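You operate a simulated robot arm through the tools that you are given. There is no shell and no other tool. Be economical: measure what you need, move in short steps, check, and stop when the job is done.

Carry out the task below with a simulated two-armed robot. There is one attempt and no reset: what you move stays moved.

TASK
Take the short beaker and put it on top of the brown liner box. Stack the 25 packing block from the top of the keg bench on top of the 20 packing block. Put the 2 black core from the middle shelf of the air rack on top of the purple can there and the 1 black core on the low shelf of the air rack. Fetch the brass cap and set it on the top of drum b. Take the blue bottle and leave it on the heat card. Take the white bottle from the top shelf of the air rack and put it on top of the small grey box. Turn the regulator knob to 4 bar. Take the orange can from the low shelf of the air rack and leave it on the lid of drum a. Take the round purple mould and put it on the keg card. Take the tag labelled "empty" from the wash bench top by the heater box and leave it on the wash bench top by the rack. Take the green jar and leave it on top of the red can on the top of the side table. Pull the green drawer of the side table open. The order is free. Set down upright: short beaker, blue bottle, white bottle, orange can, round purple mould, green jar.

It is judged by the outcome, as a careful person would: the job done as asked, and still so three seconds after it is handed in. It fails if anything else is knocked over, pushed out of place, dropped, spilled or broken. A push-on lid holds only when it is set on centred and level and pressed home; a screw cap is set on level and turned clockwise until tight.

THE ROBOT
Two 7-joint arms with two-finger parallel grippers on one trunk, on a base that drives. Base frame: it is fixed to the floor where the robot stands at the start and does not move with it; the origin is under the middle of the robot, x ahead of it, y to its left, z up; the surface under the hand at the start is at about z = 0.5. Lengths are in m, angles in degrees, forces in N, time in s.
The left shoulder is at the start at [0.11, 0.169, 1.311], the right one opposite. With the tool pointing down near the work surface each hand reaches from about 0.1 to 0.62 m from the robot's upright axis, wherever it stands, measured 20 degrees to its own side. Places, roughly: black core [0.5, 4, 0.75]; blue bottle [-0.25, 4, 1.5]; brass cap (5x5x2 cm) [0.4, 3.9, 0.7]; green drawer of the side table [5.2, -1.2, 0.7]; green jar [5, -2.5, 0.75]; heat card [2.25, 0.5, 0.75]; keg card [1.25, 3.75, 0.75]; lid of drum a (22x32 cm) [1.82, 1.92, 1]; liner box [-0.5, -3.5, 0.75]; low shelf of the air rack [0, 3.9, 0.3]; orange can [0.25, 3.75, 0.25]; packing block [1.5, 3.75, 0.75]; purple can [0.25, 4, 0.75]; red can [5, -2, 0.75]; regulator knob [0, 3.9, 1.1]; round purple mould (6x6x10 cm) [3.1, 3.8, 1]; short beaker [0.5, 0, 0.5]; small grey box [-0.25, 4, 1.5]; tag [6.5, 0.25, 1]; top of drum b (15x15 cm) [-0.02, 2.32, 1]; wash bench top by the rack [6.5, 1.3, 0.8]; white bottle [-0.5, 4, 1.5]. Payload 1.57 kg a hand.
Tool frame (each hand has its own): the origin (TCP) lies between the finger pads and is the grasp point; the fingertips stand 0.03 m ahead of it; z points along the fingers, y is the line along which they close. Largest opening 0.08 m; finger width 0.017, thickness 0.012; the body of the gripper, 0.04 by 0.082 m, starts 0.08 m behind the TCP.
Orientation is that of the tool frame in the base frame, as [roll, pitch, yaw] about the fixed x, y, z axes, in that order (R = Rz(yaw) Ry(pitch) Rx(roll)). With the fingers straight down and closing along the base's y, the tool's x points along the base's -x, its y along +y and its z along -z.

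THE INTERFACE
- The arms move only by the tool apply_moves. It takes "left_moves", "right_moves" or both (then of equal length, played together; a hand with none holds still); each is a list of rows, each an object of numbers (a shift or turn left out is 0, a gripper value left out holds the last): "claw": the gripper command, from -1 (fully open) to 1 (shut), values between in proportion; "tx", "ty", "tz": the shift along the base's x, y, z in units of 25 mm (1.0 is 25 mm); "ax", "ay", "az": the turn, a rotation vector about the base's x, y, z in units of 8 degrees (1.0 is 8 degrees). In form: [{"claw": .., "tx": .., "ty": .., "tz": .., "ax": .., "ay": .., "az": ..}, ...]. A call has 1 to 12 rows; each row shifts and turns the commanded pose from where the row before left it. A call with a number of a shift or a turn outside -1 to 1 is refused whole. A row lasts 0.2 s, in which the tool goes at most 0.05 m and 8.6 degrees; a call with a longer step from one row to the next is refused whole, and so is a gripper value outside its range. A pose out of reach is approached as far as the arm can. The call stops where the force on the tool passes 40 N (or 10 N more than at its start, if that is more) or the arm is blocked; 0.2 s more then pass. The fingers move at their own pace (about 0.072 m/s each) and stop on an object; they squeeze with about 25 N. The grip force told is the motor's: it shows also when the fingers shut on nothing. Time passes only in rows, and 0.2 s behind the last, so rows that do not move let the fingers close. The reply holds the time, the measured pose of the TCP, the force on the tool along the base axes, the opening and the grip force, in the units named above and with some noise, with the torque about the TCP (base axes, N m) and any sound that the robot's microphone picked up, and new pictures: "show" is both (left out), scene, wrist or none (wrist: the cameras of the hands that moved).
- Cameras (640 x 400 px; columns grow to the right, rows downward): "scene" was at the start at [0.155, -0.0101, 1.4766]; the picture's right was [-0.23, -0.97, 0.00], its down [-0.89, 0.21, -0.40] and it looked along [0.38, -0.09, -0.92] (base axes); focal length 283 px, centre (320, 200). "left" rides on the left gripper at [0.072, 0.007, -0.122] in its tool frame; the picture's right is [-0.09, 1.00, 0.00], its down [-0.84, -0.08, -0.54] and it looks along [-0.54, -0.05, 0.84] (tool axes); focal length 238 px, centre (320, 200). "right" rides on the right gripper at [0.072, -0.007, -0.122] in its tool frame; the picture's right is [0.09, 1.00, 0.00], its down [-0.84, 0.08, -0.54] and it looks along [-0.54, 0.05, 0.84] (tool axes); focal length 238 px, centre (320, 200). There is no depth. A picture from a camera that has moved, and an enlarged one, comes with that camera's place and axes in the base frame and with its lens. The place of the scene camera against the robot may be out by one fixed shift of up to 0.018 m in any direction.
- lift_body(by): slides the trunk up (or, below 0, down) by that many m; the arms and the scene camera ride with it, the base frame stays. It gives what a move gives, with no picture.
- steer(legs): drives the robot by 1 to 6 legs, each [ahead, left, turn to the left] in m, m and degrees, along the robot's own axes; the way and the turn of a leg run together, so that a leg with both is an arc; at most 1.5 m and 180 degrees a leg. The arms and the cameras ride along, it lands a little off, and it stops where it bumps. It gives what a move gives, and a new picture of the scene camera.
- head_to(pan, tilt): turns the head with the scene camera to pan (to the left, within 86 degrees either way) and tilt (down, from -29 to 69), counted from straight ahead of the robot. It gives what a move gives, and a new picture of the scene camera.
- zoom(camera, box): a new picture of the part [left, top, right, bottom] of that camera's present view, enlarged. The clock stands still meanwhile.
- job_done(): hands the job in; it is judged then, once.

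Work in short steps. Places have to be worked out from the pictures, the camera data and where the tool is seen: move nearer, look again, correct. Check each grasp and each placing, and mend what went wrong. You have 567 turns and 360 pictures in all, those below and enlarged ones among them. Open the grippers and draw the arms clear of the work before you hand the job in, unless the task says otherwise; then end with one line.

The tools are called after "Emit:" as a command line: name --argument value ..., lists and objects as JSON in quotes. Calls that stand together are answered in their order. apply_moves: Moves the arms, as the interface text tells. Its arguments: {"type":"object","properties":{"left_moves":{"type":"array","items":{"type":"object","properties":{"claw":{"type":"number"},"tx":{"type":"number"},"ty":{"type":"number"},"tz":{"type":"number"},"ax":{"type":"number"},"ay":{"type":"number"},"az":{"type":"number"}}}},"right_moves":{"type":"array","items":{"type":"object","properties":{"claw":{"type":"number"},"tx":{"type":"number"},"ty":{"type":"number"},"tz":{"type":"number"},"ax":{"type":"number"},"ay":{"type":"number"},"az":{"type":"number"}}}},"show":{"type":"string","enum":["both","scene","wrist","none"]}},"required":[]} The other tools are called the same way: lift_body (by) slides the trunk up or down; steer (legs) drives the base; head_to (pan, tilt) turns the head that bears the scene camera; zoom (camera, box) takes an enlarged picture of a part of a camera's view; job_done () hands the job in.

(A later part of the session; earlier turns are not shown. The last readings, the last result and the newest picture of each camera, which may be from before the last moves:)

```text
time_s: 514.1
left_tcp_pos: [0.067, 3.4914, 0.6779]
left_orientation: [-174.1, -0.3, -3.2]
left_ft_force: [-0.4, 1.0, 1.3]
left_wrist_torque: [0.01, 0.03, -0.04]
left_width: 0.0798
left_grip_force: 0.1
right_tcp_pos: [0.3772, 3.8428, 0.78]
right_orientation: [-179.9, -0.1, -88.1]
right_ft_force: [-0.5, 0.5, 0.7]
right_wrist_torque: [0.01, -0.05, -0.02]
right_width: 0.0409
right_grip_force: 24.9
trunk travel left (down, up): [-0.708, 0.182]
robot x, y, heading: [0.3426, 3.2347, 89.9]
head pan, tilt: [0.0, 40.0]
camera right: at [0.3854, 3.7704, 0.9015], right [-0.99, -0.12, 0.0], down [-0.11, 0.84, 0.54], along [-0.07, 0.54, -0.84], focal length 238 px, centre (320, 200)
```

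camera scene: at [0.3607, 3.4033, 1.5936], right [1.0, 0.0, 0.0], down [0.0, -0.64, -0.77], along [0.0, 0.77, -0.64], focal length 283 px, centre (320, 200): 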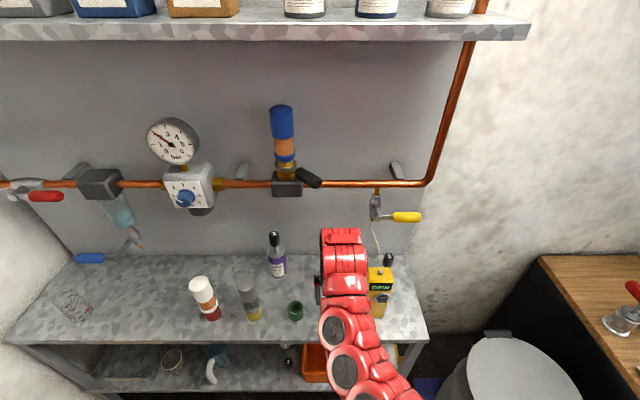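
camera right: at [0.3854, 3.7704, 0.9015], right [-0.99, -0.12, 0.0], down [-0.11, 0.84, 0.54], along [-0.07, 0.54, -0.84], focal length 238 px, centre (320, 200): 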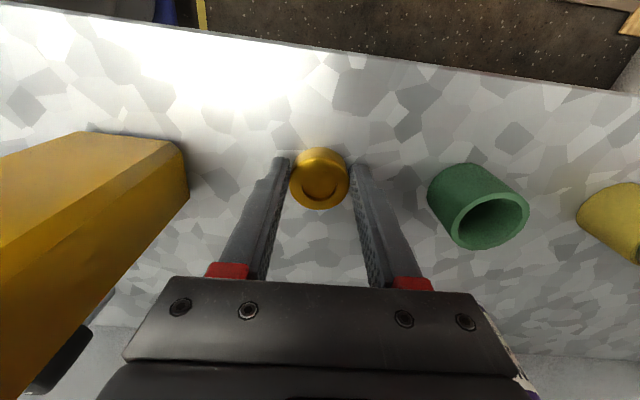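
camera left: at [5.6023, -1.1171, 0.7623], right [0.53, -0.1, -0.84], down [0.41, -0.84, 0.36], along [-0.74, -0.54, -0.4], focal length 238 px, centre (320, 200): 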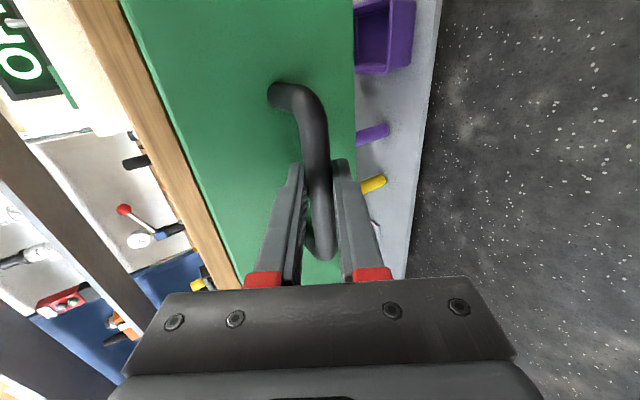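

Cap gripped (41 mm). I lift, back off, raise the trunk and turn round to drum b.

Emit:
apply_moves --right_moves '[{"tz": 0.8}, {"tz": 0.8}, {"tz": 0.8}, {"tz": 0.8}, {"tz": 0.8}, {}]' --show "none"

Emit:
steer --legs '[[-0.12, 0, 0]]'

Emit:
lift_body --by 0.18

Emit:
steer --legs '[[0, 0, -90], [0, 0, -90]]'

Emit:
head_to --pan -20 --tilt 40

```text
time_s: 515.5
left_tcp_pos: [0.067, 3.4911, 0.6784]
left_orientation: [-174.1, -0.3, -3.0]
left_ft_force: [-0.2, 0.0, -0.4]
left_wrist_torque: [0.02, 0.0, -0.01]
left_width: 0.08
left_grip_force: 0.1
right_tcp_pos: [0.3775, 3.8438, 0.8785]
right_orientation: [-179.9, -0.2, -88.1]
right_ft_force: [0.3, -0.4, -1.3]
right_wrist_torque: [-0.02, -0.03, 0.01]
right_width: 0.0406
right_grip_force: 25.2
trunk travel left (down, up): [-0.708, 0.182]
robot x, y, heading: [0.3442, 3.2342, 90.1]
head pan, tilt: [0.0, 40.0]
```

```text
time_s: 516.8
left_tcp_pos: [0.0677, 3.3747, 0.6762]
left_orientation: [-174.1, -0.3, -3.2]
left_ft_force: [-0.8, 0.7, 0.5]
left_wrist_torque: [0.01, 0.02, -0.04]
left_width: 0.08
left_grip_force: 0.1
right_tcp_pos: [0.3793, 3.7283, 0.8788]
right_orientation: [-179.8, -0.1, -88.2]
right_ft_force: [0.1, 0.5, -1.6]
right_wrist_torque: [-0.04, -0.01, 0.0]
right_width: 0.0405
right_grip_force: 25.3
trunk travel left (down, up): [-0.708, 0.182]
robot x, y, heading: [0.343, 3.1181, 89.6]
head pan, tilt: [0.0, 40.0]
camera scene: at [0.3608, 3.2859, 1.5936], right [1.0, 0.0, 0.0], down [0.0, -0.64, -0.77], along [0.0, 0.77, -0.64], focal length 283 px, centre (320, 200)
```

scene: 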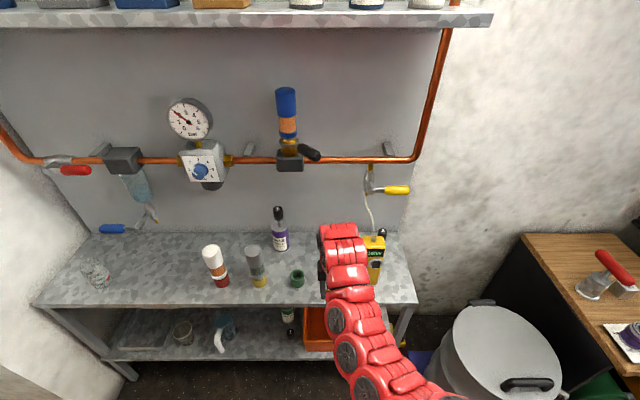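

```text
time_s: 518.8
left_tcp_pos: [0.0667, 3.3747, 0.8579]
left_orientation: [-174.1, -0.3, -3.2]
left_ft_force: [0.5, -0.4, 1.1]
left_wrist_torque: [0.02, 0.0, -0.01]
left_width: 0.0801
left_grip_force: 0.0
right_tcp_pos: [0.3812, 3.7272, 1.0599]
right_orientation: [-179.8, -0.2, -88.2]
right_ft_force: [0.1, -0.3, -1.2]
right_wrist_torque: [0.0, 0.0, 0.03]
right_width: 0.0406
right_grip_force: 25.2
trunk travel left (down, up): [-0.888, 0.002]
robot x, y, heading: [0.3418, 3.1149, 89.7]
head pan, tilt: [0.0, 40.0]
```

```text
time_s: 526.9
left_tcp_pos: [0.6079, 2.8501, 0.8587]
left_orientation: [-174.2, -0.2, 174.8]
left_ft_force: [-0.1, -0.3, 0.1]
left_wrist_torque: [0.01, -0.02, 0.01]
left_width: 0.0802
left_grip_force: 0.1
right_tcp_pos: [0.2839, 2.5078, 1.0586]
right_orientation: [-180.0, -0.1, 89.8]
right_ft_force: [0.0, 0.2, -1.4]
right_wrist_torque: [0.02, 0.0, 0.01]
right_width: 0.0405
right_grip_force: 24.9
trunk travel left (down, up): [-0.888, 0.002]
robot x, y, heading: [0.3457, 3.12, -92.1]
head pan, tilt: [0.0, 40.0]
camera scene: at [0.3539, 2.9551, 1.7736], right [-1.0, 0.04, 0.0], down [0.02, 0.64, -0.77], along [-0.03, -0.77, -0.64], focal length 283 px, centre (320, 200)
```

scene: 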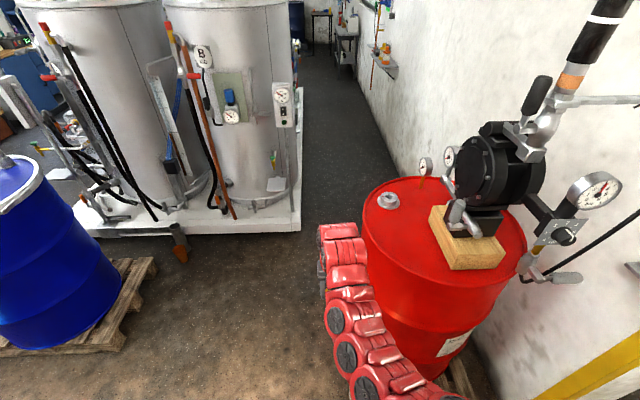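

```text
time_s: 527.7
left_tcp_pos: [0.6087, 2.8487, 0.8572]
left_orientation: [-174.0, -0.2, 174.8]
left_ft_force: [0.3, -0.2, -1.0]
left_wrist_torque: [0.01, -0.02, 0.0]
left_width: 0.0799
left_grip_force: 0.1
right_tcp_pos: [0.2842, 2.5068, 1.0595]
right_orientation: [-179.9, 0.0, 89.8]
right_ft_force: [0.1, -0.7, -2.3]
right_wrist_torque: [0.05, 0.02, 0.02]
right_width: 0.0405
right_grip_force: 24.8
trunk travel left (down, up): [-0.888, 0.002]
robot x, y, heading: [0.3421, 3.1176, -92.2]
head pan, tilt: [-20.0, 40.0]
camera scene: at [0.3251, 2.9613, 1.7736], right [-0.93, 0.38, 0.0], down [0.24, 0.6, -0.77], along [-0.29, -0.71, -0.64], focal length 283 px, centre (320, 200)
```

scene: 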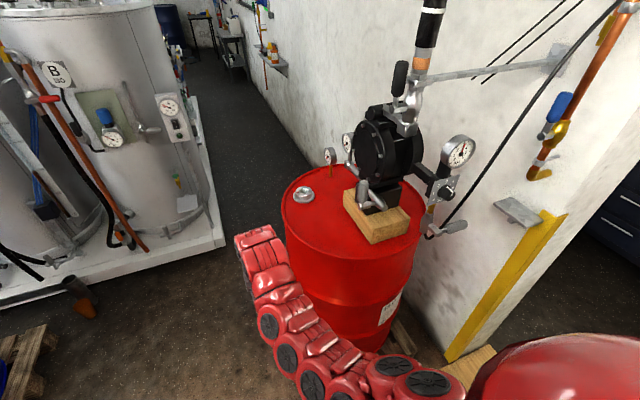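

The free part of drum b's top lies in front of the wooden block, around (0.02, 2.33). I move the base right and closer.

Emit:
steer --legs '[[0.0, -0.2, 2.2], [0.13, 0, 0]]'

Emit:
apply_moves --right_moves '[{"tx": -0.5}, {}]' --show "wrist"

```text
time_s: 530.2
left_tcp_pos: [0.416, 2.7329, 0.8581]
left_orientation: [-174.0, -0.4, 177.0]
left_ft_force: [-0.2, 0.6, -0.2]
left_wrist_torque: [-0.02, -0.03, 0.0]
left_width: 0.0801
left_grip_force: 0.0
right_tcp_pos: [0.1055, 2.3803, 1.0595]
right_orientation: [-180.0, -0.1, 91.9]
right_ft_force: [0.7, -1.1, -1.5]
right_wrist_torque: [0.01, -0.03, 0.02]
right_width: 0.0405
right_grip_force: 24.9
trunk travel left (down, up): [-0.888, 0.002]
robot x, y, heading: [0.1403, 2.9906, -90.0]
head pan, tilt: [-20.0, 40.0]
camera scene: at [0.1298, 2.8353, 1.7739], right [-0.94, 0.34, 0.0], down [0.22, 0.6, -0.77], along [-0.26, -0.72, -0.64], focal length 283 px, centre (320, 200)
```

scene: 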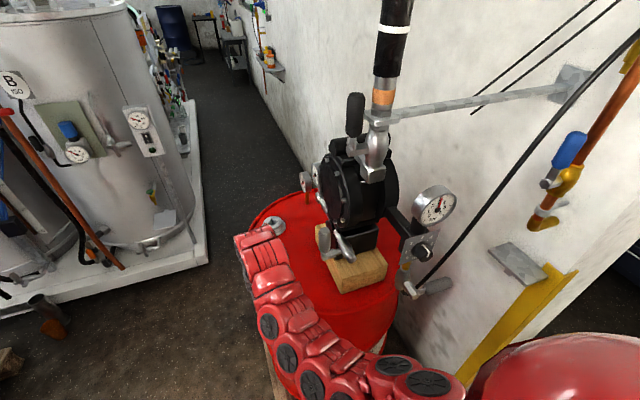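

```text
time_s: 530.8
left_tcp_pos: [0.4165, 2.7328, 0.8575]
left_orientation: [-174.1, -0.2, 176.9]
left_ft_force: [-0.4, 0.4, 0.1]
left_wrist_torque: [0.0, 0.02, 0.0]
left_width: 0.0804
left_grip_force: 0.0
right_tcp_pos: [0.0929, 2.3799, 1.0596]
right_orientation: [-179.9, -0.2, 91.9]
right_ft_force: [-0.8, 1.0, -1.6]
right_wrist_torque: [0.03, 0.01, 0.01]
right_width: 0.0406
right_grip_force: 24.3
trunk travel left (down, up): [-0.888, 0.002]
robot x, y, heading: [0.1411, 2.9892, -90.4]
head pan, tilt: [-20.0, 40.0]
camera right: at [0.0832, 2.4493, 1.1813], right [0.99, 0.12, 0.0], down [0.11, -0.84, 0.54], along [0.07, -0.54, -0.84], focal length 238 px, centre (320, 200)
```

right: 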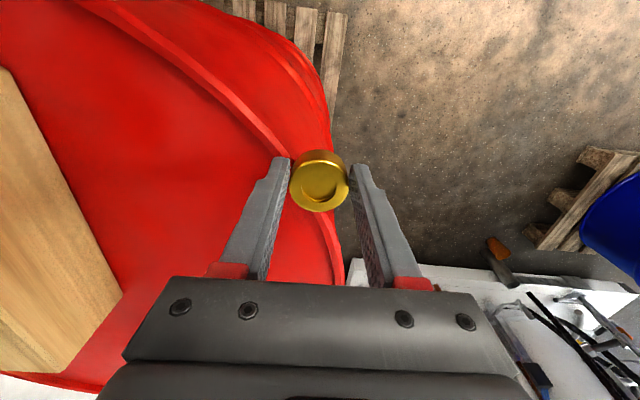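

Flat top between the wooden block and the rim: I aim for (0.018, 2.322), well clear of both.

Emit:
apply_moves --right_moves '[{"tz": 0.6}, {"tx": -0.8, "ty": -0.6}, {"tx": -0.8, "ty": -0.6}, {"tx": -0.8, "ty": -0.6}, {"tx": -0.6, "ty": -0.5}, {}]' --show "wrist"

```text
time_s: 532.2
left_tcp_pos: [0.4183, 2.7334, 0.8582]
left_orientation: [-174.1, -0.3, 176.8]
left_ft_force: [0.2, 0.2, -0.6]
left_wrist_torque: [0.02, 0.0, 0.0]
left_width: 0.0802
left_grip_force: 0.0
right_tcp_pos: [0.0183, 2.3198, 1.0738]
right_orientation: [-180.0, 0.0, 91.9]
right_ft_force: [-0.4, 0.1, -0.9]
right_wrist_torque: [0.0, 0.02, -0.03]
right_width: 0.0401
right_grip_force: 25.1
trunk travel left (down, up): [-0.888, 0.002]
robot x, y, heading: [0.1427, 2.9932, -89.9]
head pan, tilt: [-20.0, 40.0]
camera right: at [0.0083, 2.3913, 1.195], right [0.99, 0.12, 0.0], down [0.11, -0.83, 0.54], along [0.07, -0.54, -0.84], focal length 238 px, centre (320, 200)
```

right: 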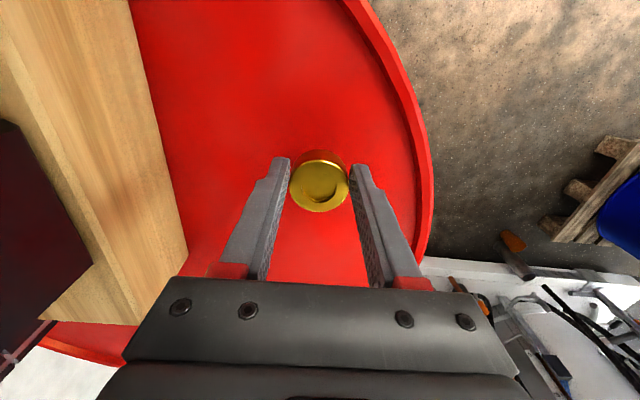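

Emit:
apply_moves --right_moves '[{"tz": -0.5}, {"tz": -0.4}, {}]' --show "none"

Emit:
apply_moves --right_moves '[{"tz": -0.25}, {}]' --show "none"

Emit:
apply_moves --right_moves '[{"tz": -0.25}, {}]' --show "none"

Emit:
apply_moves --right_moves '[{"tz": -0.25}, {}]' --show "none"

```text
time_s: 533.0
left_tcp_pos: [0.4169, 2.7337, 0.8582]
left_orientation: [-174.1, -0.2, 176.9]
left_ft_force: [-1.2, 1.0, 0.2]
left_wrist_torque: [0.01, -0.06, -0.02]
left_width: 0.08
left_grip_force: 0.0
right_tcp_pos: [0.019, 2.322, 1.0493]
right_orientation: [180.0, -0.2, 91.9]
right_ft_force: [-0.4, 0.1, 0.4]
right_wrist_torque: [-0.03, -0.03, 0.02]
right_width: 0.0405
right_grip_force: 25.5
trunk travel left (down, up): [-0.888, 0.002]
robot x, y, heading: [0.1421, 2.9918, -90.0]
head pan, tilt: [-20.0, 40.0]
```

```text
time_s: 533.6
left_tcp_pos: [0.4174, 2.733, 0.8593]
left_orientation: [-174.1, -0.2, 176.9]
left_ft_force: [0.4, 1.1, 0.2]
left_wrist_torque: [0.01, 0.0, 0.01]
left_width: 0.0803
left_grip_force: 0.1
right_tcp_pos: [0.0188, 2.3214, 1.0456]
right_orientation: [-180.0, 0.1, 92.0]
right_ft_force: [-1.3, -2.7, 15.1]
right_wrist_torque: [-0.21, 0.03, -0.01]
right_width: 0.0408
right_grip_force: 25.3
trunk travel left (down, up): [-0.888, 0.002]
robot x, y, heading: [0.1416, 2.989, -90.0]
head pan, tilt: [-20.0, 40.0]
```

```text
time_s: 534.2
left_tcp_pos: [0.4175, 2.7351, 0.8593]
left_orientation: [-173.9, -0.3, 176.9]
left_ft_force: [0.3, 0.1, -0.1]
left_wrist_torque: [0.0, 0.04, 0.04]
left_width: 0.0798
left_grip_force: 0.0
right_tcp_pos: [0.018, 2.322, 1.0403]
right_orientation: [-179.9, 0.2, 91.9]
right_ft_force: [-1.6, -1.8, 33.3]
right_wrist_torque: [0.19, -0.51, 0.13]
right_width: 0.0408
right_grip_force: 24.9
trunk travel left (down, up): [-0.888, 0.002]
robot x, y, heading: [0.1406, 2.9913, -89.8]
head pan, tilt: [-20.0, 40.0]
```

```text
time_s: 534.5
left_tcp_pos: [0.4177, 2.7352, 0.8588]
left_orientation: [-173.9, -0.1, 176.9]
left_ft_force: [0.3, -0.8, 0.6]
left_wrist_torque: [0.0, 0.01, 0.04]
left_width: 0.08
left_grip_force: 0.0
right_tcp_pos: [0.0181, 2.3218, 1.042]
right_orientation: [-180.0, 0.4, 91.8]
right_ft_force: [0.0, 8.5, 19.7]
right_wrist_torque: [0.43, -0.51, 0.19]
right_width: 0.0403
right_grip_force: 25.2
trunk travel left (down, up): [-0.888, 0.002]
robot x, y, heading: [0.1411, 2.9929, -89.9]
head pan, tilt: [-20.0, 40.0]
stopped in row 1 (right hand): the force on the tool passed its limit at 45 N (the readings are from after the stop); the commanded pose is now the measured one
```

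Firm contact. I ease up, open slightly and lift away.

Emit:
apply_moves --right_moves '[{"tz": 0.1}, {"claw": 0.2}, {"claw": -0.3}, {}, {"tz": 0.8}, {"tz": 0.8}, {}]' --show "wrist"

```text
time_s: 536.1
left_tcp_pos: [0.4181, 2.7317, 0.8584]
left_orientation: [-174.1, -0.2, 176.9]
left_ft_force: [-0.7, 0.4, -0.2]
left_wrist_torque: [-0.01, 0.0, -0.02]
left_width: 0.08
left_grip_force: 0.0
right_tcp_pos: [0.0174, 2.3206, 1.0792]
right_orientation: [-179.9, 0.1, 91.9]
right_ft_force: [0.4, 0.7, 0.6]
right_wrist_torque: [0.0, -0.02, 0.02]
right_width: 0.0523
right_grip_force: 0.0
trunk travel left (down, up): [-0.888, 0.002]
robot x, y, heading: [0.1453, 2.9877, -90.2]
head pan, tilt: [-20.0, 40.0]
camera right: at [0.0075, 2.3907, 1.2014], right [0.99, 0.12, 0.0], down [0.11, -0.83, 0.54], along [0.07, -0.54, -0.84], focal length 238 px, centre (320, 200)
```

right: 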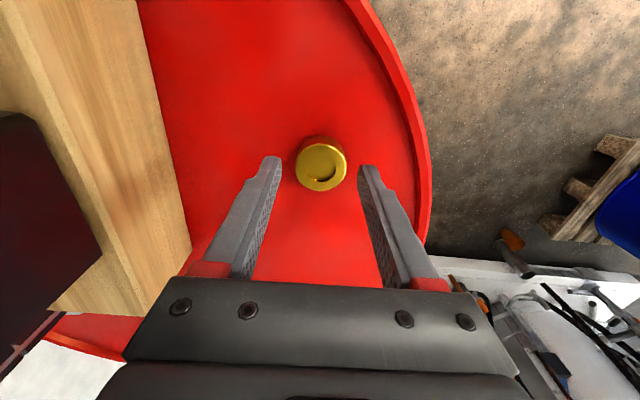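

The brass cap sits on drum b. Now the top shelf: I turn back to face the rack, and then reconfigure the left arm for the bottles.

Emit:
steer --legs '[[-0.12, 0.0, 0], [0, 0, 90], [0, 0, 90]]'

Emit:
head_to --pan 20 --tilt 10

```text
time_s: 545.0
left_tcp_pos: [-0.1319, 3.3727, 0.8601]
left_orientation: [-174.1, -0.2, -3.6]
left_ft_force: [0.2, -0.6, -0.5]
left_wrist_torque: [-0.01, 0.01, -0.03]
left_width: 0.08
left_grip_force: 0.2
right_tcp_pos: [0.2724, 3.7799, 1.0792]
right_orientation: [179.9, 0.1, -88.7]
right_ft_force: [-0.4, -0.3, 0.8]
right_wrist_torque: [0.0, 0.0, 0.03]
right_width: 0.0519
right_grip_force: 0.0
trunk travel left (down, up): [-0.888, 0.002]
robot x, y, heading: [0.1431, 3.1129, 89.3]
head pan, tilt: [-20.0, 40.0]
camera scene: at [0.1904, 3.2753, 1.7736], right [0.94, -0.35, 0.0], down [-0.23, -0.6, -0.77], along [0.27, 0.72, -0.64], focal length 283 px, centre (320, 200)
```

scene: 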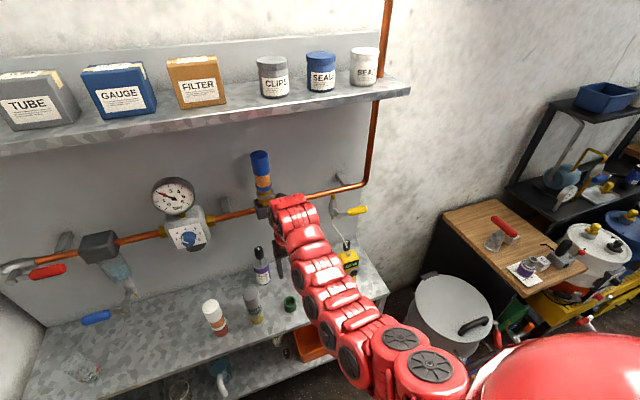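

```text
time_s: 546.0
left_tcp_pos: [-0.1324, 3.3717, 0.8575]
left_orientation: [-174.1, -0.1, -3.7]
left_ft_force: [0.2, -0.5, -0.4]
left_wrist_torque: [0.0, 0.01, -0.02]
left_width: 0.0802
left_grip_force: 0.0
right_tcp_pos: [0.272, 3.7804, 1.0803]
right_orientation: [-179.9, 0.1, -88.6]
right_ft_force: [-0.6, -0.1, 1.3]
right_wrist_torque: [0.01, 0.02, 0.0]
right_width: 0.0518
right_grip_force: 0.0
trunk travel left (down, up): [-0.888, 0.002]
robot x, y, heading: [0.1374, 3.1064, 89.5]
head pan, tilt: [20.0, 10.0]
camera scene: at [0.1297, 3.2835, 1.8213], right [0.94, 0.33, 0.0], down [0.06, -0.16, -0.98], along [-0.33, 0.93, -0.17], focal length 283 px, centre (320, 200)
```

scene: 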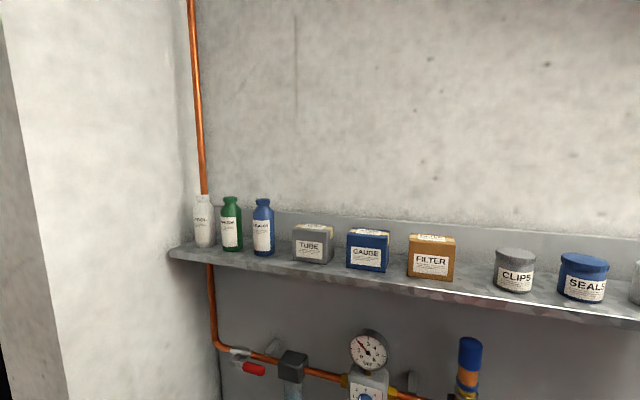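

Measured: shelf top z=1.531; white bottle (-0.493, 3.969), green (-0.387, 3.96), blue (-0.282, 3.965), TUBE box (-0.129, 3.951). The left arm suits the white bottle; I first yaw its hand so it closes along x.

Emit:
apply_moves --left_moves '[{"az": -1}, {"az": -1}, {"az": -1}, {"az": -1}, {"az": -1}, {"az": -1}, {"az": -1}, {"az": -1}, {"az": -1}, {"az": -1}, {"az": -0.8}, {}]' --show "none"

Emit:
apply_moves --left_moves '[{"ax": 0.9, "ty": 0.3, "tz": 0.5}, {"ax": 0.9, "ty": 0.3, "tz": 0.5}, {"ax": 0.9, "tz": 0.8}, {"ax": 0.9, "tz": 0.8}, {"ax": 0.9, "tz": 0.8}, {"ax": 0.9, "tz": 0.8}, {"ax": 0.9, "tz": 0.8}, {"tz": 0.8}, {"tz": 0.8}, {"tz": 0.8}, {}]' --show "none"

```text
time_s: 548.6
left_tcp_pos: [-0.1316, 3.3723, 0.8591]
left_orientation: [-174.0, -0.3, -90.1]
left_ft_force: [0.1, 0.2, 0.9]
left_wrist_torque: [-0.01, -0.03, -0.03]
left_width: 0.0797
left_grip_force: 0.1
right_tcp_pos: [0.2718, 3.7787, 1.0803]
right_orientation: [179.9, 0.1, -88.7]
right_ft_force: [-0.7, 0.8, 0.4]
right_wrist_torque: [0.0, 0.02, 0.0]
right_width: 0.0518
right_grip_force: 0.0
trunk travel left (down, up): [-0.888, 0.002]
robot x, y, heading: [0.1384, 3.1089, 89.6]
head pan, tilt: [20.0, 10.0]
```

```text
time_s: 551.0
left_tcp_pos: [-0.15, 3.3856, 1.0171]
left_orientation: [-173.1, 51.3, -87.5]
left_ft_force: [0.2, -0.2, 0.0]
left_wrist_torque: [0.0, -0.01, 0.0]
left_width: 0.0801
left_grip_force: 0.0
left hand out of reach, approached as far as the arm can: row 9, 10
right_tcp_pos: [0.2728, 3.7813, 1.0799]
right_orientation: [-179.9, 0.1, -88.7]
right_ft_force: [-0.1, -0.2, 0.2]
right_wrist_torque: [0.03, -0.02, -0.01]
right_width: 0.0522
right_grip_force: 0.0
trunk travel left (down, up): [-0.888, 0.002]
robot x, y, heading: [0.1433, 3.1108, 89.5]
head pan, tilt: [20.0, 10.0]
```

Emit:
apply_moves --left_moves '[{"ty": 0.8, "tz": 0.6, "tx": -0.3}, {"ty": 0.8, "tz": 0.6, "tx": -0.3}, {"ty": 0.8, "tz": 0.8, "ax": 0.6, "tx": -0.3}, {"ty": 0.8, "tz": 0.8, "ax": 0.6, "tx": -0.3}, {"ty": 0.6, "tz": 0.8, "ax": 0.6}, {"tz": 0.9, "ax": 0.6, "ty": 0.5}, {"tz": 0.9, "ax": 0.6}, {"tz": 0.9, "ax": 0.6}, {"tz": 0.9}, {"tz": 0.9}, {}]' --show "none"

```text
time_s: 551.5
left_tcp_pos: [-0.1878, 3.3799, 1.0231]
left_orientation: [-172.1, 50.1, -78.6]
left_ft_force: [0.1, -0.3, 1.1]
left_wrist_torque: [0.03, 0.0, 0.01]
left_width: 0.0801
left_grip_force: 0.1
left hand out of reach, approached as far as the arm can: row 1, 2
right_tcp_pos: [0.2713, 3.7803, 1.0825]
right_orientation: [-179.8, 0.2, -88.7]
right_ft_force: [-0.5, 0.0, 0.4]
right_wrist_torque: [-0.02, 0.0, 0.0]
right_width: 0.052
right_grip_force: 0.0
trunk travel left (down, up): [-0.888, 0.002]
robot x, y, heading: [0.1419, 3.11, 89.6]
head pan, tilt: [20.0, 10.0]
stopped in row 2 (left hand): the arm was blocked; the commanded pose is now the measured one
```

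Emit:
apply_moves --left_moves '[{"tz": -0.8, "ax": -0.8}, {"tz": -0.8, "ax": -0.8}, {"ty": 0.9, "tz": -0.4, "ax": -0.8}, {"ty": 0.9, "ax": -0.8}, {"ty": 0.9}, {"ty": 0.9}, {"ty": 0.9}, {"ty": 0.9}, {}]' --show "scene"

```text
time_s: 552.1
left_tcp_pos: [-0.2253, 3.3534, 0.9914]
left_orientation: [-173.5, 42.9, -65.9]
left_ft_force: [0.5, 0.0, -0.2]
left_wrist_torque: [0.0, -0.03, -0.01]
left_width: 0.08
left_grip_force: 0.1
left hand out of reach, approached as far as the arm can: row 1
right_tcp_pos: [0.272, 3.7804, 1.0818]
right_orientation: [-179.9, 0.4, -88.7]
right_ft_force: [-0.4, 0.7, -0.5]
right_wrist_torque: [0.0, 0.0, -0.03]
right_width: 0.0521
right_grip_force: 0.1
trunk travel left (down, up): [-0.888, 0.002]
robot x, y, heading: [0.1417, 3.1134, 89.6]
head pan, tilt: [20.0, 10.0]
stopped in row 2 (left hand): the arm was blocked; the commanded pose is now the measured one
camera scene: at [0.129, 3.2828, 1.8214], right [0.94, 0.33, 0.0], down [0.06, -0.16, -0.98], along [-0.33, 0.93, -0.17], focal length 283 px, centre (320, 200)
```

scene: 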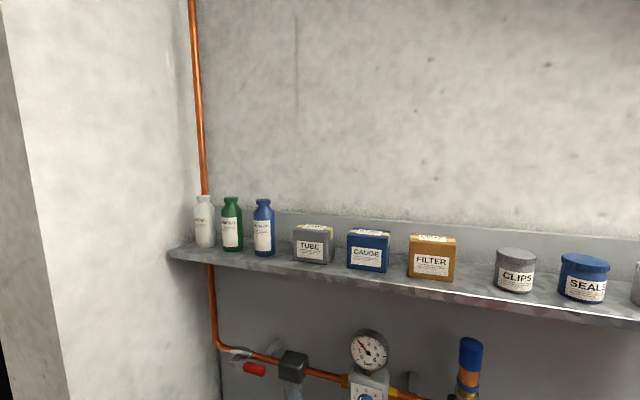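

The left arm is jammed near a limit. I look down at it to understand.

Emit:
head_to --pan 30 --tilt 65

```text
time_s: 553.4
left_tcp_pos: [-0.2254, 3.3521, 0.989]
left_orientation: [-173.3, 42.5, -65.2]
left_ft_force: [0.6, -1.0, 0.1]
left_wrist_torque: [-0.02, -0.02, 0.0]
left_width: 0.0801
left_grip_force: 0.0
right_tcp_pos: [0.2722, 3.7809, 1.079]
right_orientation: [179.9, 0.2, -88.8]
right_ft_force: [-1.2, -0.6, -0.3]
right_wrist_torque: [-0.03, 0.03, 0.02]
right_width: 0.0518
right_grip_force: 0.0
trunk travel left (down, up): [-0.888, 0.002]
robot x, y, heading: [0.1408, 3.1109, 89.6]
head pan, tilt: [30.0, 65.0]
camera scene: at [0.1307, 3.2487, 1.7415], right [0.87, 0.49, 0.0], down [0.44, -0.79, -0.42], along [-0.21, 0.37, -0.91], focal length 283 px, centre (320, 200)
```

scene: 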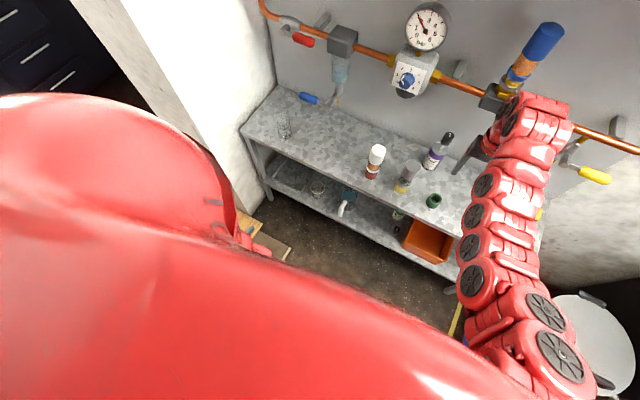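

Emit:
apply_moves --left_moves '[{"ty": 0.6}, {"ty": 0.6}, {"ty": 0.8}, {"ty": 0.8}, {"ty": 0.8}, {"ty": 0.8}, {"ty": 0.8}, {}]' --show "none"

```text
time_s: 554.1
left_tcp_pos: [-0.2558, 3.3541, 0.9969]
left_orientation: [-171.1, 45.1, -51.3]
left_ft_force: [-0.6, -0.2, -0.1]
left_wrist_torque: [0.01, -0.02, -0.01]
left_width: 0.0801
left_grip_force: 0.0
right_tcp_pos: [0.2721, 3.7813, 1.0817]
right_orientation: [-180.0, 0.4, -88.6]
right_ft_force: [0.1, 0.1, 0.4]
right_wrist_torque: [0.01, -0.01, 0.02]
right_width: 0.0518
right_grip_force: 0.0
trunk travel left (down, up): [-0.888, 0.002]
robot x, y, heading: [0.1444, 3.1169, 89.4]
head pan, tilt: [30.0, 65.0]
stopped in row 3 (left hand): the arm was blocked; the commanded pose is now the measured one
```

Emit:
apply_moves --left_moves '[{"tz": -0.5}, {"tz": -0.5}, {"tz": -0.8}, {"tz": -0.8}, {}]' --show "none"

```text
time_s: 555.3
left_tcp_pos: [-0.2685, 3.3355, 0.9379]
left_orientation: [-170.6, 45.3, -45.5]
left_ft_force: [0.3, 0.3, -0.4]
left_wrist_torque: [0.01, -0.01, 0.01]
left_width: 0.0799
left_grip_force: 0.1
right_tcp_pos: [0.2721, 3.7814, 1.0853]
right_orientation: [180.0, 0.2, -88.7]
right_ft_force: [0.4, 0.3, -0.7]
right_wrist_torque: [-0.02, -0.03, 0.0]
right_width: 0.052
right_grip_force: 0.1
trunk travel left (down, up): [-0.888, 0.002]
robot x, y, heading: [0.1404, 3.1095, 89.5]
head pan, tilt: [30.0, 65.0]
```

Emit:
apply_moves --left_moves '[{"tz": -0.9}, {"tz": -0.9}, {"tz": -0.9}, {"ty": 0.9}, {"ty": 0.9}, {"ty": 0.9}, {"ty": 0.9}, {"ty": 0.9}, {"ty": 0.9}, {}]' --show "none"

```text
time_s: 555.8
left_tcp_pos: [-0.2895, 3.3248, 0.9077]
left_orientation: [-172.6, 46.5, -44.6]
left_ft_force: [0.6, 0.5, -0.4]
left_wrist_torque: [0.03, 0.01, -0.03]
left_width: 0.0798
left_grip_force: 0.1
right_tcp_pos: [0.2716, 3.7818, 1.0795]
right_orientation: [-179.9, 0.4, -88.7]
right_ft_force: [-0.7, 0.2, -0.6]
right_wrist_torque: [-0.01, -0.06, -0.02]
right_width: 0.0519
right_grip_force: 0.1
trunk travel left (down, up): [-0.888, 0.002]
robot x, y, heading: [0.142, 3.1129, 89.2]
head pan, tilt: [30.0, 65.0]
stopped in row 2 (left hand): the arm was blocked; the commanded pose is now the measured one
```

I restore the left hand gradually: first point it straight down again.

Emit:
apply_moves --left_moves '[{"ax": -0.6, "ay": -0.6}, {"ax": -0.6, "ay": -0.6}, {"ax": -0.6, "ay": -0.6}, {"ax": -0.6, "ay": -0.6}, {"ax": -0.6, "ay": -0.6}, {"ax": -0.6, "ay": -0.6}, {"ax": -0.5, "ay": -0.5}, {}]' --show "none"

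Emit:
apply_moves --left_moves '[{"tz": -0.8}, {"tz": -0.8}, {"ty": 0.8}, {"ty": 0.8}, {"ty": 0.8}, {"ty": 0.8}, {}]' --show "none"

```text
time_s: 557.6
left_tcp_pos: [-0.2815, 3.3208, 0.905]
left_orientation: [-173.0, -0.5, -43.5]
left_ft_force: [-0.3, 0.1, 0.4]
left_wrist_torque: [-0.01, 0.04, 0.01]
left_width: 0.0799
left_grip_force: 0.1
right_tcp_pos: [0.2725, 3.7817, 1.0807]
right_orientation: [179.9, 0.2, -88.7]
right_ft_force: [-0.7, 0.5, 0.8]
right_wrist_torque: [0.03, -0.04, -0.05]
right_width: 0.0522
right_grip_force: 0.0
trunk travel left (down, up): [-0.888, 0.002]
robot x, y, heading: [0.1409, 3.1125, 89.6]
head pan, tilt: [30.0, 65.0]
```

```text
time_s: 559.2
left_tcp_pos: [-0.2829, 3.4015, 0.8635]
left_orientation: [-172.9, -0.3, -43.4]
left_ft_force: [-0.1, -0.7, 0.0]
left_wrist_torque: [0.01, 0.03, -0.01]
left_width: 0.0801
left_grip_force: 0.0
right_tcp_pos: [0.2715, 3.78, 1.0806]
right_orientation: [179.9, 0.2, -88.7]
right_ft_force: [-1.0, -1.0, -0.9]
right_wrist_torque: [0.0, 0.0, 0.02]
right_width: 0.0518
right_grip_force: 0.0
trunk travel left (down, up): [-0.888, 0.002]
robot x, y, heading: [0.1422, 3.1086, 89.4]
head pan, tilt: [30.0, 65.0]
```

Free again. I continue forward, bring it in front of the shoulder, and yaw back to the default.

Emit:
apply_moves --left_moves '[{"ty": 0.9}, {"ty": 0.9}, {"ty": 0.9}, {"ty": 0.9}, {"tx": 0.9, "az": -0.9}, {"tx": 0.9, "az": -0.9}, {"tx": 0.9, "az": -0.9}, {"tx": 0.9, "az": -0.9}, {"az": -0.9}, {"az": -0.9}, {"az": -0.4}, {}]' --show "none"

```text
time_s: 561.8
left_tcp_pos: [-0.1918, 3.4907, 0.8647]
left_orientation: [-172.9, -0.3, -89.9]
left_ft_force: [-0.3, -0.1, -0.9]
left_wrist_torque: [0.03, -0.03, -0.03]
left_width: 0.08
left_grip_force: 0.0
right_tcp_pos: [0.2716, 3.782, 1.0798]
right_orientation: [-180.0, 0.2, -88.6]
right_ft_force: [-0.4, 0.5, -0.7]
right_wrist_torque: [-0.04, -0.03, -0.01]
right_width: 0.0522
right_grip_force: 0.0
trunk travel left (down, up): [-0.888, 0.002]
robot x, y, heading: [0.1411, 3.1106, 89.3]
head pan, tilt: [30.0, 65.0]
```

Emit:
apply_moves --left_moves '[{"ty": 0.9}, {"ty": 0.9}, {"ty": 0.9}, {"ty": 0.9}, {"ty": 0.9}, {"tz": 0.8, "ax": 0.8}, {"tz": 0.8, "ax": 0.8}, {"tz": 0.8, "ax": 0.8}, {"tz": 0.8, "ax": 0.8}, {"tz": 0.8, "ax": 0.8}, {}]' --show "none"

```text
time_s: 564.2
left_tcp_pos: [-0.1933, 3.607, 0.9673]
left_orientation: [-172.9, 31.8, -89.8]
left_ft_force: [-0.1, 0.1, 0.1]
left_wrist_torque: [-0.01, 0.0, 0.0]
left_width: 0.0799
left_grip_force: 0.1
right_tcp_pos: [0.2712, 3.7808, 1.0794]
right_orientation: [179.9, 0.1, -88.5]
right_ft_force: [0.1, 1.0, 0.3]
right_wrist_torque: [-0.02, -0.03, -0.02]
right_width: 0.0518
right_grip_force: 0.1
trunk travel left (down, up): [-0.888, 0.002]
robot x, y, heading: [0.1448, 3.1097, 89.3]
head pan, tilt: [30.0, 65.0]
```

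Emit:
apply_moves --left_moves '[{"tz": 0.9, "ax": 0.6, "ty": 0.3}, {"tz": 0.9, "ax": 0.6, "ty": 0.3}, {"tz": 0.9, "ax": 0.6, "ty": 0.3}, {"tz": 0.9, "ax": 0.6, "ty": 0.3}, {"tz": 0.9, "ax": 0.6}, {"tz": 0.9, "ax": 0.6}, {"tz": 0.9, "ax": 0.6}, {"tz": 0.9}, {"tz": 0.9}, {"tz": 0.9}, {}]' --show "none"

```text
time_s: 566.6
left_tcp_pos: [-0.1939, 3.6348, 1.1917]
left_orientation: [-172.6, 65.2, -89.7]
left_ft_force: [0.6, 0.3, 0.2]
left_wrist_torque: [0.0, -0.01, 0.02]
left_width: 0.0799
left_grip_force: 0.1
right_tcp_pos: [0.2722, 3.7806, 1.0805]
right_orientation: [-180.0, 0.2, -88.7]
right_ft_force: [0.2, 0.0, 0.4]
right_wrist_torque: [0.01, 0.02, 0.03]
right_width: 0.0518
right_grip_force: 0.1
trunk travel left (down, up): [-0.888, 0.002]
robot x, y, heading: [0.14, 3.1116, 89.4]
head pan, tilt: [30.0, 65.0]
```

Working well. I keep raising and tilting the left hand to shelf height.

Emit:
apply_moves --left_moves '[{"tz": 0.9}, {"tz": 0.9}, {"tz": 0.9}, {"tz": 0.9, "ax": 0.4}, {"tz": 0.9, "ax": 0.4}, {"tz": 0.9, "ax": 0.4}, {"tz": 0.9, "ax": 0.4}, {"tz": 0.9, "ax": 0.4}, {"tz": 0.9}, {"tz": 0.9}, {"tz": 0.9}, {"tz": 0.9}]' --show "none"

Emit:
apply_moves --left_moves '[{"tz": 0.9}, {"tz": 0.9}, {"tz": 0.9}, {"tz": 0.9}, {"tz": 0.5}, {}]' --show "wrist"

```text
time_s: 569.2
left_tcp_pos: [-0.2338, 3.6422, 1.4509]
left_orientation: [-172.5, 81.2, -89.5]
left_ft_force: [0.0, -0.5, -0.9]
left_wrist_torque: [0.0, 0.02, -0.02]
left_width: 0.0799
left_grip_force: 0.1
left hand out of reach, approached as far as the arm can: row 1, 2, 3, 4, 5, 8
right_tcp_pos: [0.2738, 3.7807, 1.08]
right_orientation: [180.0, 0.2, -88.8]
right_ft_force: [0.7, 0.9, -0.2]
right_wrist_torque: [-0.01, 0.0, 0.03]
right_width: 0.0521
right_grip_force: 0.1
trunk travel left (down, up): [-0.888, 0.002]
robot x, y, heading: [0.1394, 3.1125, 89.4]
head pan, tilt: [30.0, 65.0]
```

```text
time_s: 570.6
left_tcp_pos: [-0.2348, 3.6405, 1.5531]
left_orientation: [-172.2, 81.2, -89.1]
left_ft_force: [-0.2, 0.5, -0.3]
left_wrist_torque: [-0.02, -0.01, -0.04]
left_width: 0.08
left_grip_force: 0.1
right_tcp_pos: [0.2712, 3.7807, 1.0813]
right_orientation: [180.0, 0.2, -88.6]
right_ft_force: [1.1, -0.1, 1.2]
right_wrist_torque: [-0.01, -0.01, 0.03]
right_width: 0.0522
right_grip_force: 0.1
trunk travel left (down, up): [-0.888, 0.002]
robot x, y, heading: [0.1408, 3.1113, 89.3]
head pan, tilt: [30.0, 65.0]
camera left: at [-0.256, 3.5115, 1.5009], right [-0.99, 0.13, 0.07], down [0.01, -0.41, 0.91], along [0.15, 0.9, 0.41], focal length 238 px, centre (320, 200)
```

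left: 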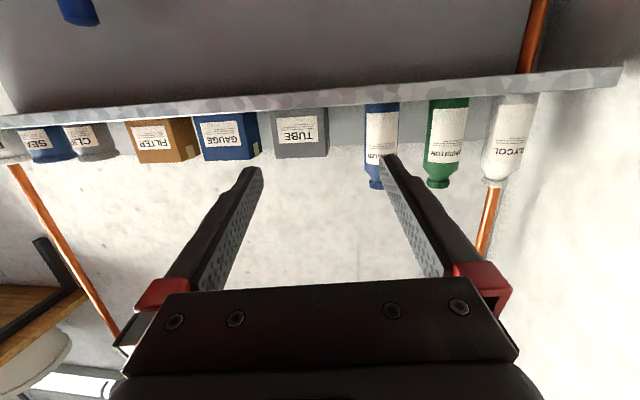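

The left hand is now horizontal at shelf height. Before driving in I retract the right hand so it won't meet the regulator.

Emit:
apply_moves --right_moves '[{"ty": -0.9, "tz": -0.6}, {"ty": -0.9, "tz": -0.6}, {"ty": -0.9, "tz": -0.6}, {"ty": -0.9, "tz": -0.6}, {"ty": -0.9, "tz": -0.6}, {"ty": -0.9, "tz": -0.6}, {"ty": -0.9, "tz": -0.6}, {"ty": -0.9, "tz": -0.6}, {"ty": -0.9, "tz": -0.6}, {"ty": -0.9, "tz": -0.6}, {"tz": -0.6}, {}]' --left_moves '[{"az": 0.75, "tz": 0.5}, {"tz": 0.5}, {"tz": 0.5}, {"tz": 0.5}, {}, {}, {}, {}, {}, {}, {}, {}]' --show "none"

```text
time_s: 573.2
left_tcp_pos: [-0.234, 3.6418, 1.605]
left_orientation: [-172.1, 81.2, -83.3]
left_ft_force: [0.1, 0.1, -0.5]
left_wrist_torque: [0.0, 0.04, 0.0]
left_width: 0.0798
left_grip_force: 0.0
right_tcp_pos: [0.2727, 3.555, 0.9121]
right_orientation: [180.0, 0.1, -88.6]
right_ft_force: [0.2, -0.5, -0.9]
right_wrist_torque: [-0.01, 0.02, 0.01]
right_width: 0.0522
right_grip_force: 0.0
trunk travel left (down, up): [-0.888, 0.002]
robot x, y, heading: [0.1432, 3.1137, 89.5]
head pan, tilt: [30.0, 65.0]
```

Emit:
apply_moves --right_moves '[{"ty": -0.9, "tz": -0.5}, {"ty": -0.9, "tz": -0.5}, {"ty": -0.9, "tz": -0.5}, {"ty": -0.9, "tz": -0.5}, {"ty": -0.9, "tz": -0.5}, {"ty": -0.9, "tz": -0.5}, {"ty": -0.9}, {}]' --show "none"

Emit:
steer --legs '[[0.0, 0.25, 0.3]]'

Emit:
apply_moves --left_moves '[{}]' --show "wrist"

```text
time_s: 575.0
left_tcp_pos: [-0.2333, 3.6421, 1.6035]
left_orientation: [-172.3, 81.3, -83.3]
left_ft_force: [-0.4, 0.3, -0.6]
left_wrist_torque: [0.0, -0.03, 0.02]
left_width: 0.0797
left_grip_force: 0.0
right_tcp_pos: [0.2703, 3.3987, 0.8392]
right_orientation: [-180.0, 0.3, -88.7]
right_ft_force: [-1.0, -0.2, -0.1]
right_wrist_torque: [-0.01, 0.01, 0.02]
right_width: 0.052
right_grip_force: 0.0
trunk travel left (down, up): [-0.888, 0.002]
robot x, y, heading: [0.1441, 3.1153, 89.6]
head pan, tilt: [30.0, 65.0]
```

```text
time_s: 576.9
left_tcp_pos: [-0.4896, 3.6438, 1.6034]
left_orientation: [-172.5, 81.2, -83.5]
left_ft_force: [-0.1, -0.2, -0.6]
left_wrist_torque: [0.0, 0.02, 0.01]
left_width: 0.0801
left_grip_force: 0.1
right_tcp_pos: [0.015, 3.4006, 0.8393]
right_orientation: [180.0, 0.2, -88.4]
right_ft_force: [0.0, 0.3, 0.0]
right_wrist_torque: [0.01, 0.02, 0.06]
right_width: 0.052
right_grip_force: 0.0
trunk travel left (down, up): [-0.888, 0.002]
robot x, y, heading: [-0.1153, 3.1141, 89.6]
head pan, tilt: [30.0, 65.0]
camera scene: at [-0.1243, 3.251, 1.7414], right [0.87, 0.49, 0.0], down [0.45, -0.79, -0.42], along [-0.21, 0.37, -0.91], focal length 283 px, centre (320, 200)
```

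scene: 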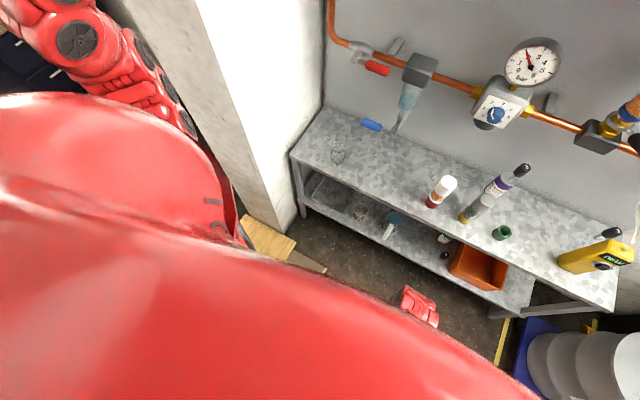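

```text
time_s: 577.3
left_tcp_pos: [-0.4904, 3.6427, 1.6049]
left_orientation: [-172.8, 81.2, -83.7]
left_ft_force: [1.2, 0.0, 0.4]
left_wrist_torque: [0.03, 0.01, 0.02]
left_width: 0.0799
left_grip_force: 0.0
right_tcp_pos: [0.015, 3.4014, 0.8395]
right_orientation: [-179.9, 0.3, -88.5]
right_ft_force: [-0.8, 0.1, -0.1]
right_wrist_torque: [0.0, 0.0, -0.02]
right_width: 0.052
right_grip_force: 0.0
trunk travel left (down, up): [-0.888, 0.002]
robot x, y, heading: [-0.1152, 3.1117, 89.7]
head pan, tilt: [30.0, 65.0]
camera left: at [-0.4973, 3.5118, 1.5524], right [-1.0, 0.03, 0.07], down [0.05, -0.41, 0.91], along [0.06, 0.91, 0.41], focal length 238 px, centre (320, 200)
```

left: 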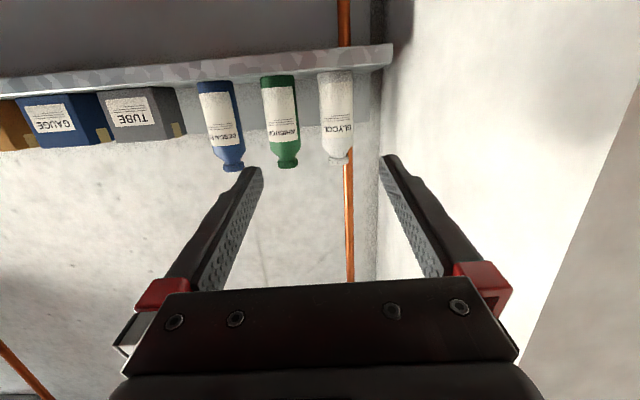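

White bottle measured at x≈-0.511, y≈3.97, z from 1.522 to 1.68. I extend the arm first (so the elbow comes in), then drive in.

Emit:
apply_moves --left_moves '[{"ty": 0.9, "tx": -0.4}, {"ty": 0.9, "tx": -0.4}, {"ty": 0.9}, {"ty": 0.9}, {"ty": 0.9}, {"ty": 0.9}, {}]' --show "scene"

```text
time_s: 578.9
left_tcp_pos: [-0.5123, 3.7781, 1.6046]
left_orientation: [-172.1, 81.2, -83.0]
left_ft_force: [0.4, -0.4, -0.2]
left_wrist_torque: [0.03, -0.01, 0.01]
left_width: 0.0799
left_grip_force: 0.0
right_tcp_pos: [0.0138, 3.3998, 0.8402]
right_orientation: [-179.9, 0.1, -88.5]
right_ft_force: [-0.3, 0.1, -0.6]
right_wrist_torque: [0.01, 0.0, -0.01]
right_width: 0.052
right_grip_force: 0.1
trunk travel left (down, up): [-0.888, 0.002]
robot x, y, heading: [-0.113, 3.1125, 89.5]
head pan, tilt: [30.0, 65.0]
camera scene: at [-0.1262, 3.2506, 1.7414], right [0.87, 0.49, 0.0], down [0.45, -0.79, -0.42], along [-0.21, 0.37, -0.91], focal length 283 px, centre (320, 200)
```

scene: 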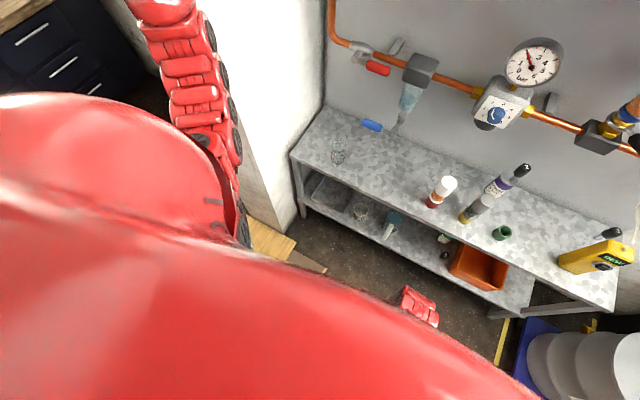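

Emit:
steer --legs '[[0.1, 0, 0]]'

Emit:
head_to --pan 35 --tilt 15

Emit:
apply_moves --left_moves '[{}]' --show "wrist"

```text
time_s: 580.0
left_tcp_pos: [-0.5111, 3.8755, 1.606]
left_orientation: [-172.2, 81.2, -83.0]
left_ft_force: [0.4, -0.2, -0.2]
left_wrist_torque: [0.01, -0.03, 0.01]
left_width: 0.0803
left_grip_force: 0.1
right_tcp_pos: [0.0151, 3.4976, 0.8395]
right_orientation: [180.0, 0.2, -88.4]
right_ft_force: [0.2, 0.4, 0.4]
right_wrist_torque: [0.02, 0.01, -0.01]
right_width: 0.052
right_grip_force: 0.0
trunk travel left (down, up): [-0.888, 0.002]
robot x, y, heading: [-0.1151, 3.2098, 89.5]
head pan, tilt: [30.0, 65.0]
camera scene: at [-0.1251, 3.3481, 1.7415], right [0.87, 0.49, 0.0], down [0.45, -0.79, -0.42], along [-0.21, 0.37, -0.91], focal length 283 px, centre (320, 200)
```

scene: 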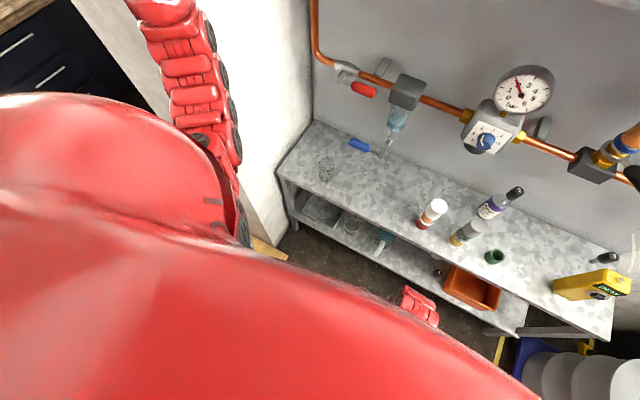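

```text
time_s: 581.2
left_tcp_pos: [-0.5121, 3.8774, 1.6055]
left_orientation: [-172.3, 81.1, -83.1]
left_ft_force: [0.4, -0.6, -0.3]
left_wrist_torque: [0.01, 0.0, 0.02]
left_width: 0.0799
left_grip_force: 0.0
right_tcp_pos: [0.0155, 3.4992, 0.8404]
right_orientation: [-180.0, 0.3, -88.3]
right_ft_force: [0.0, 0.0, -0.2]
right_wrist_torque: [-0.03, 0.03, 0.0]
right_width: 0.0518
right_grip_force: 0.0
trunk travel left (down, up): [-0.888, 0.002]
robot x, y, heading: [-0.1135, 3.2141, 89.3]
head pan, tilt: [35.0, 15.0]
camera scene: at [-0.1481, 3.3741, 1.8131], right [0.82, 0.57, 0.0], down [0.15, -0.21, -0.97], along [-0.55, 0.8, -0.26], focal length 283 px, centre (320, 200)
```

scene: 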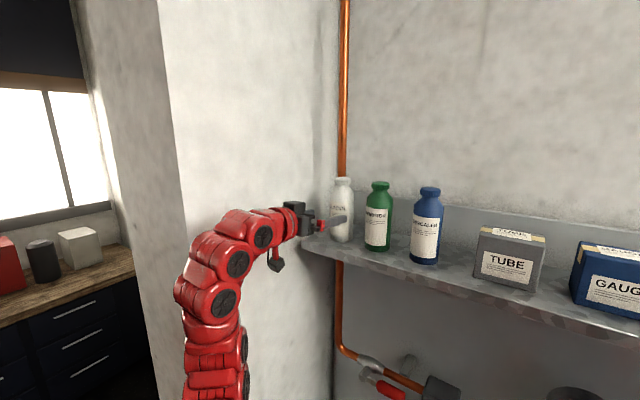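

```text
time_s: 581.6
left_tcp_pos: [-0.5102, 3.8756, 1.6053]
left_orientation: [-172.3, 81.2, -83.0]
left_ft_force: [0.1, 0.7, 0.1]
left_wrist_torque: [0.02, 0.01, 0.01]
left_width: 0.0801
left_grip_force: 0.0
right_tcp_pos: [0.0149, 3.4993, 0.8401]
right_orientation: [180.0, 0.1, -88.5]
right_ft_force: [0.3, 0.0, 0.5]
right_wrist_torque: [0.0, 0.01, 0.03]
right_width: 0.0519
right_grip_force: 0.2
trunk travel left (down, up): [-0.888, 0.002]
robot x, y, heading: [-0.1121, 3.2116, 89.5]
head pan, tilt: [35.0, 15.0]
camera left: at [-0.5182, 3.7452, 1.5535], right [-1.0, 0.03, 0.07], down [0.05, -0.41, 0.91], along [0.05, 0.91, 0.41], focal length 238 px, centre (320, 200)
```

left: 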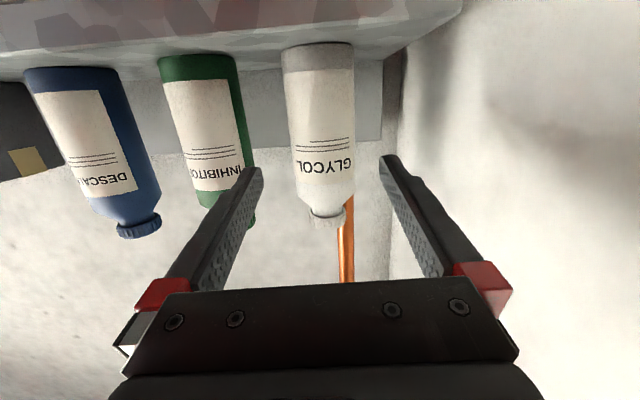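

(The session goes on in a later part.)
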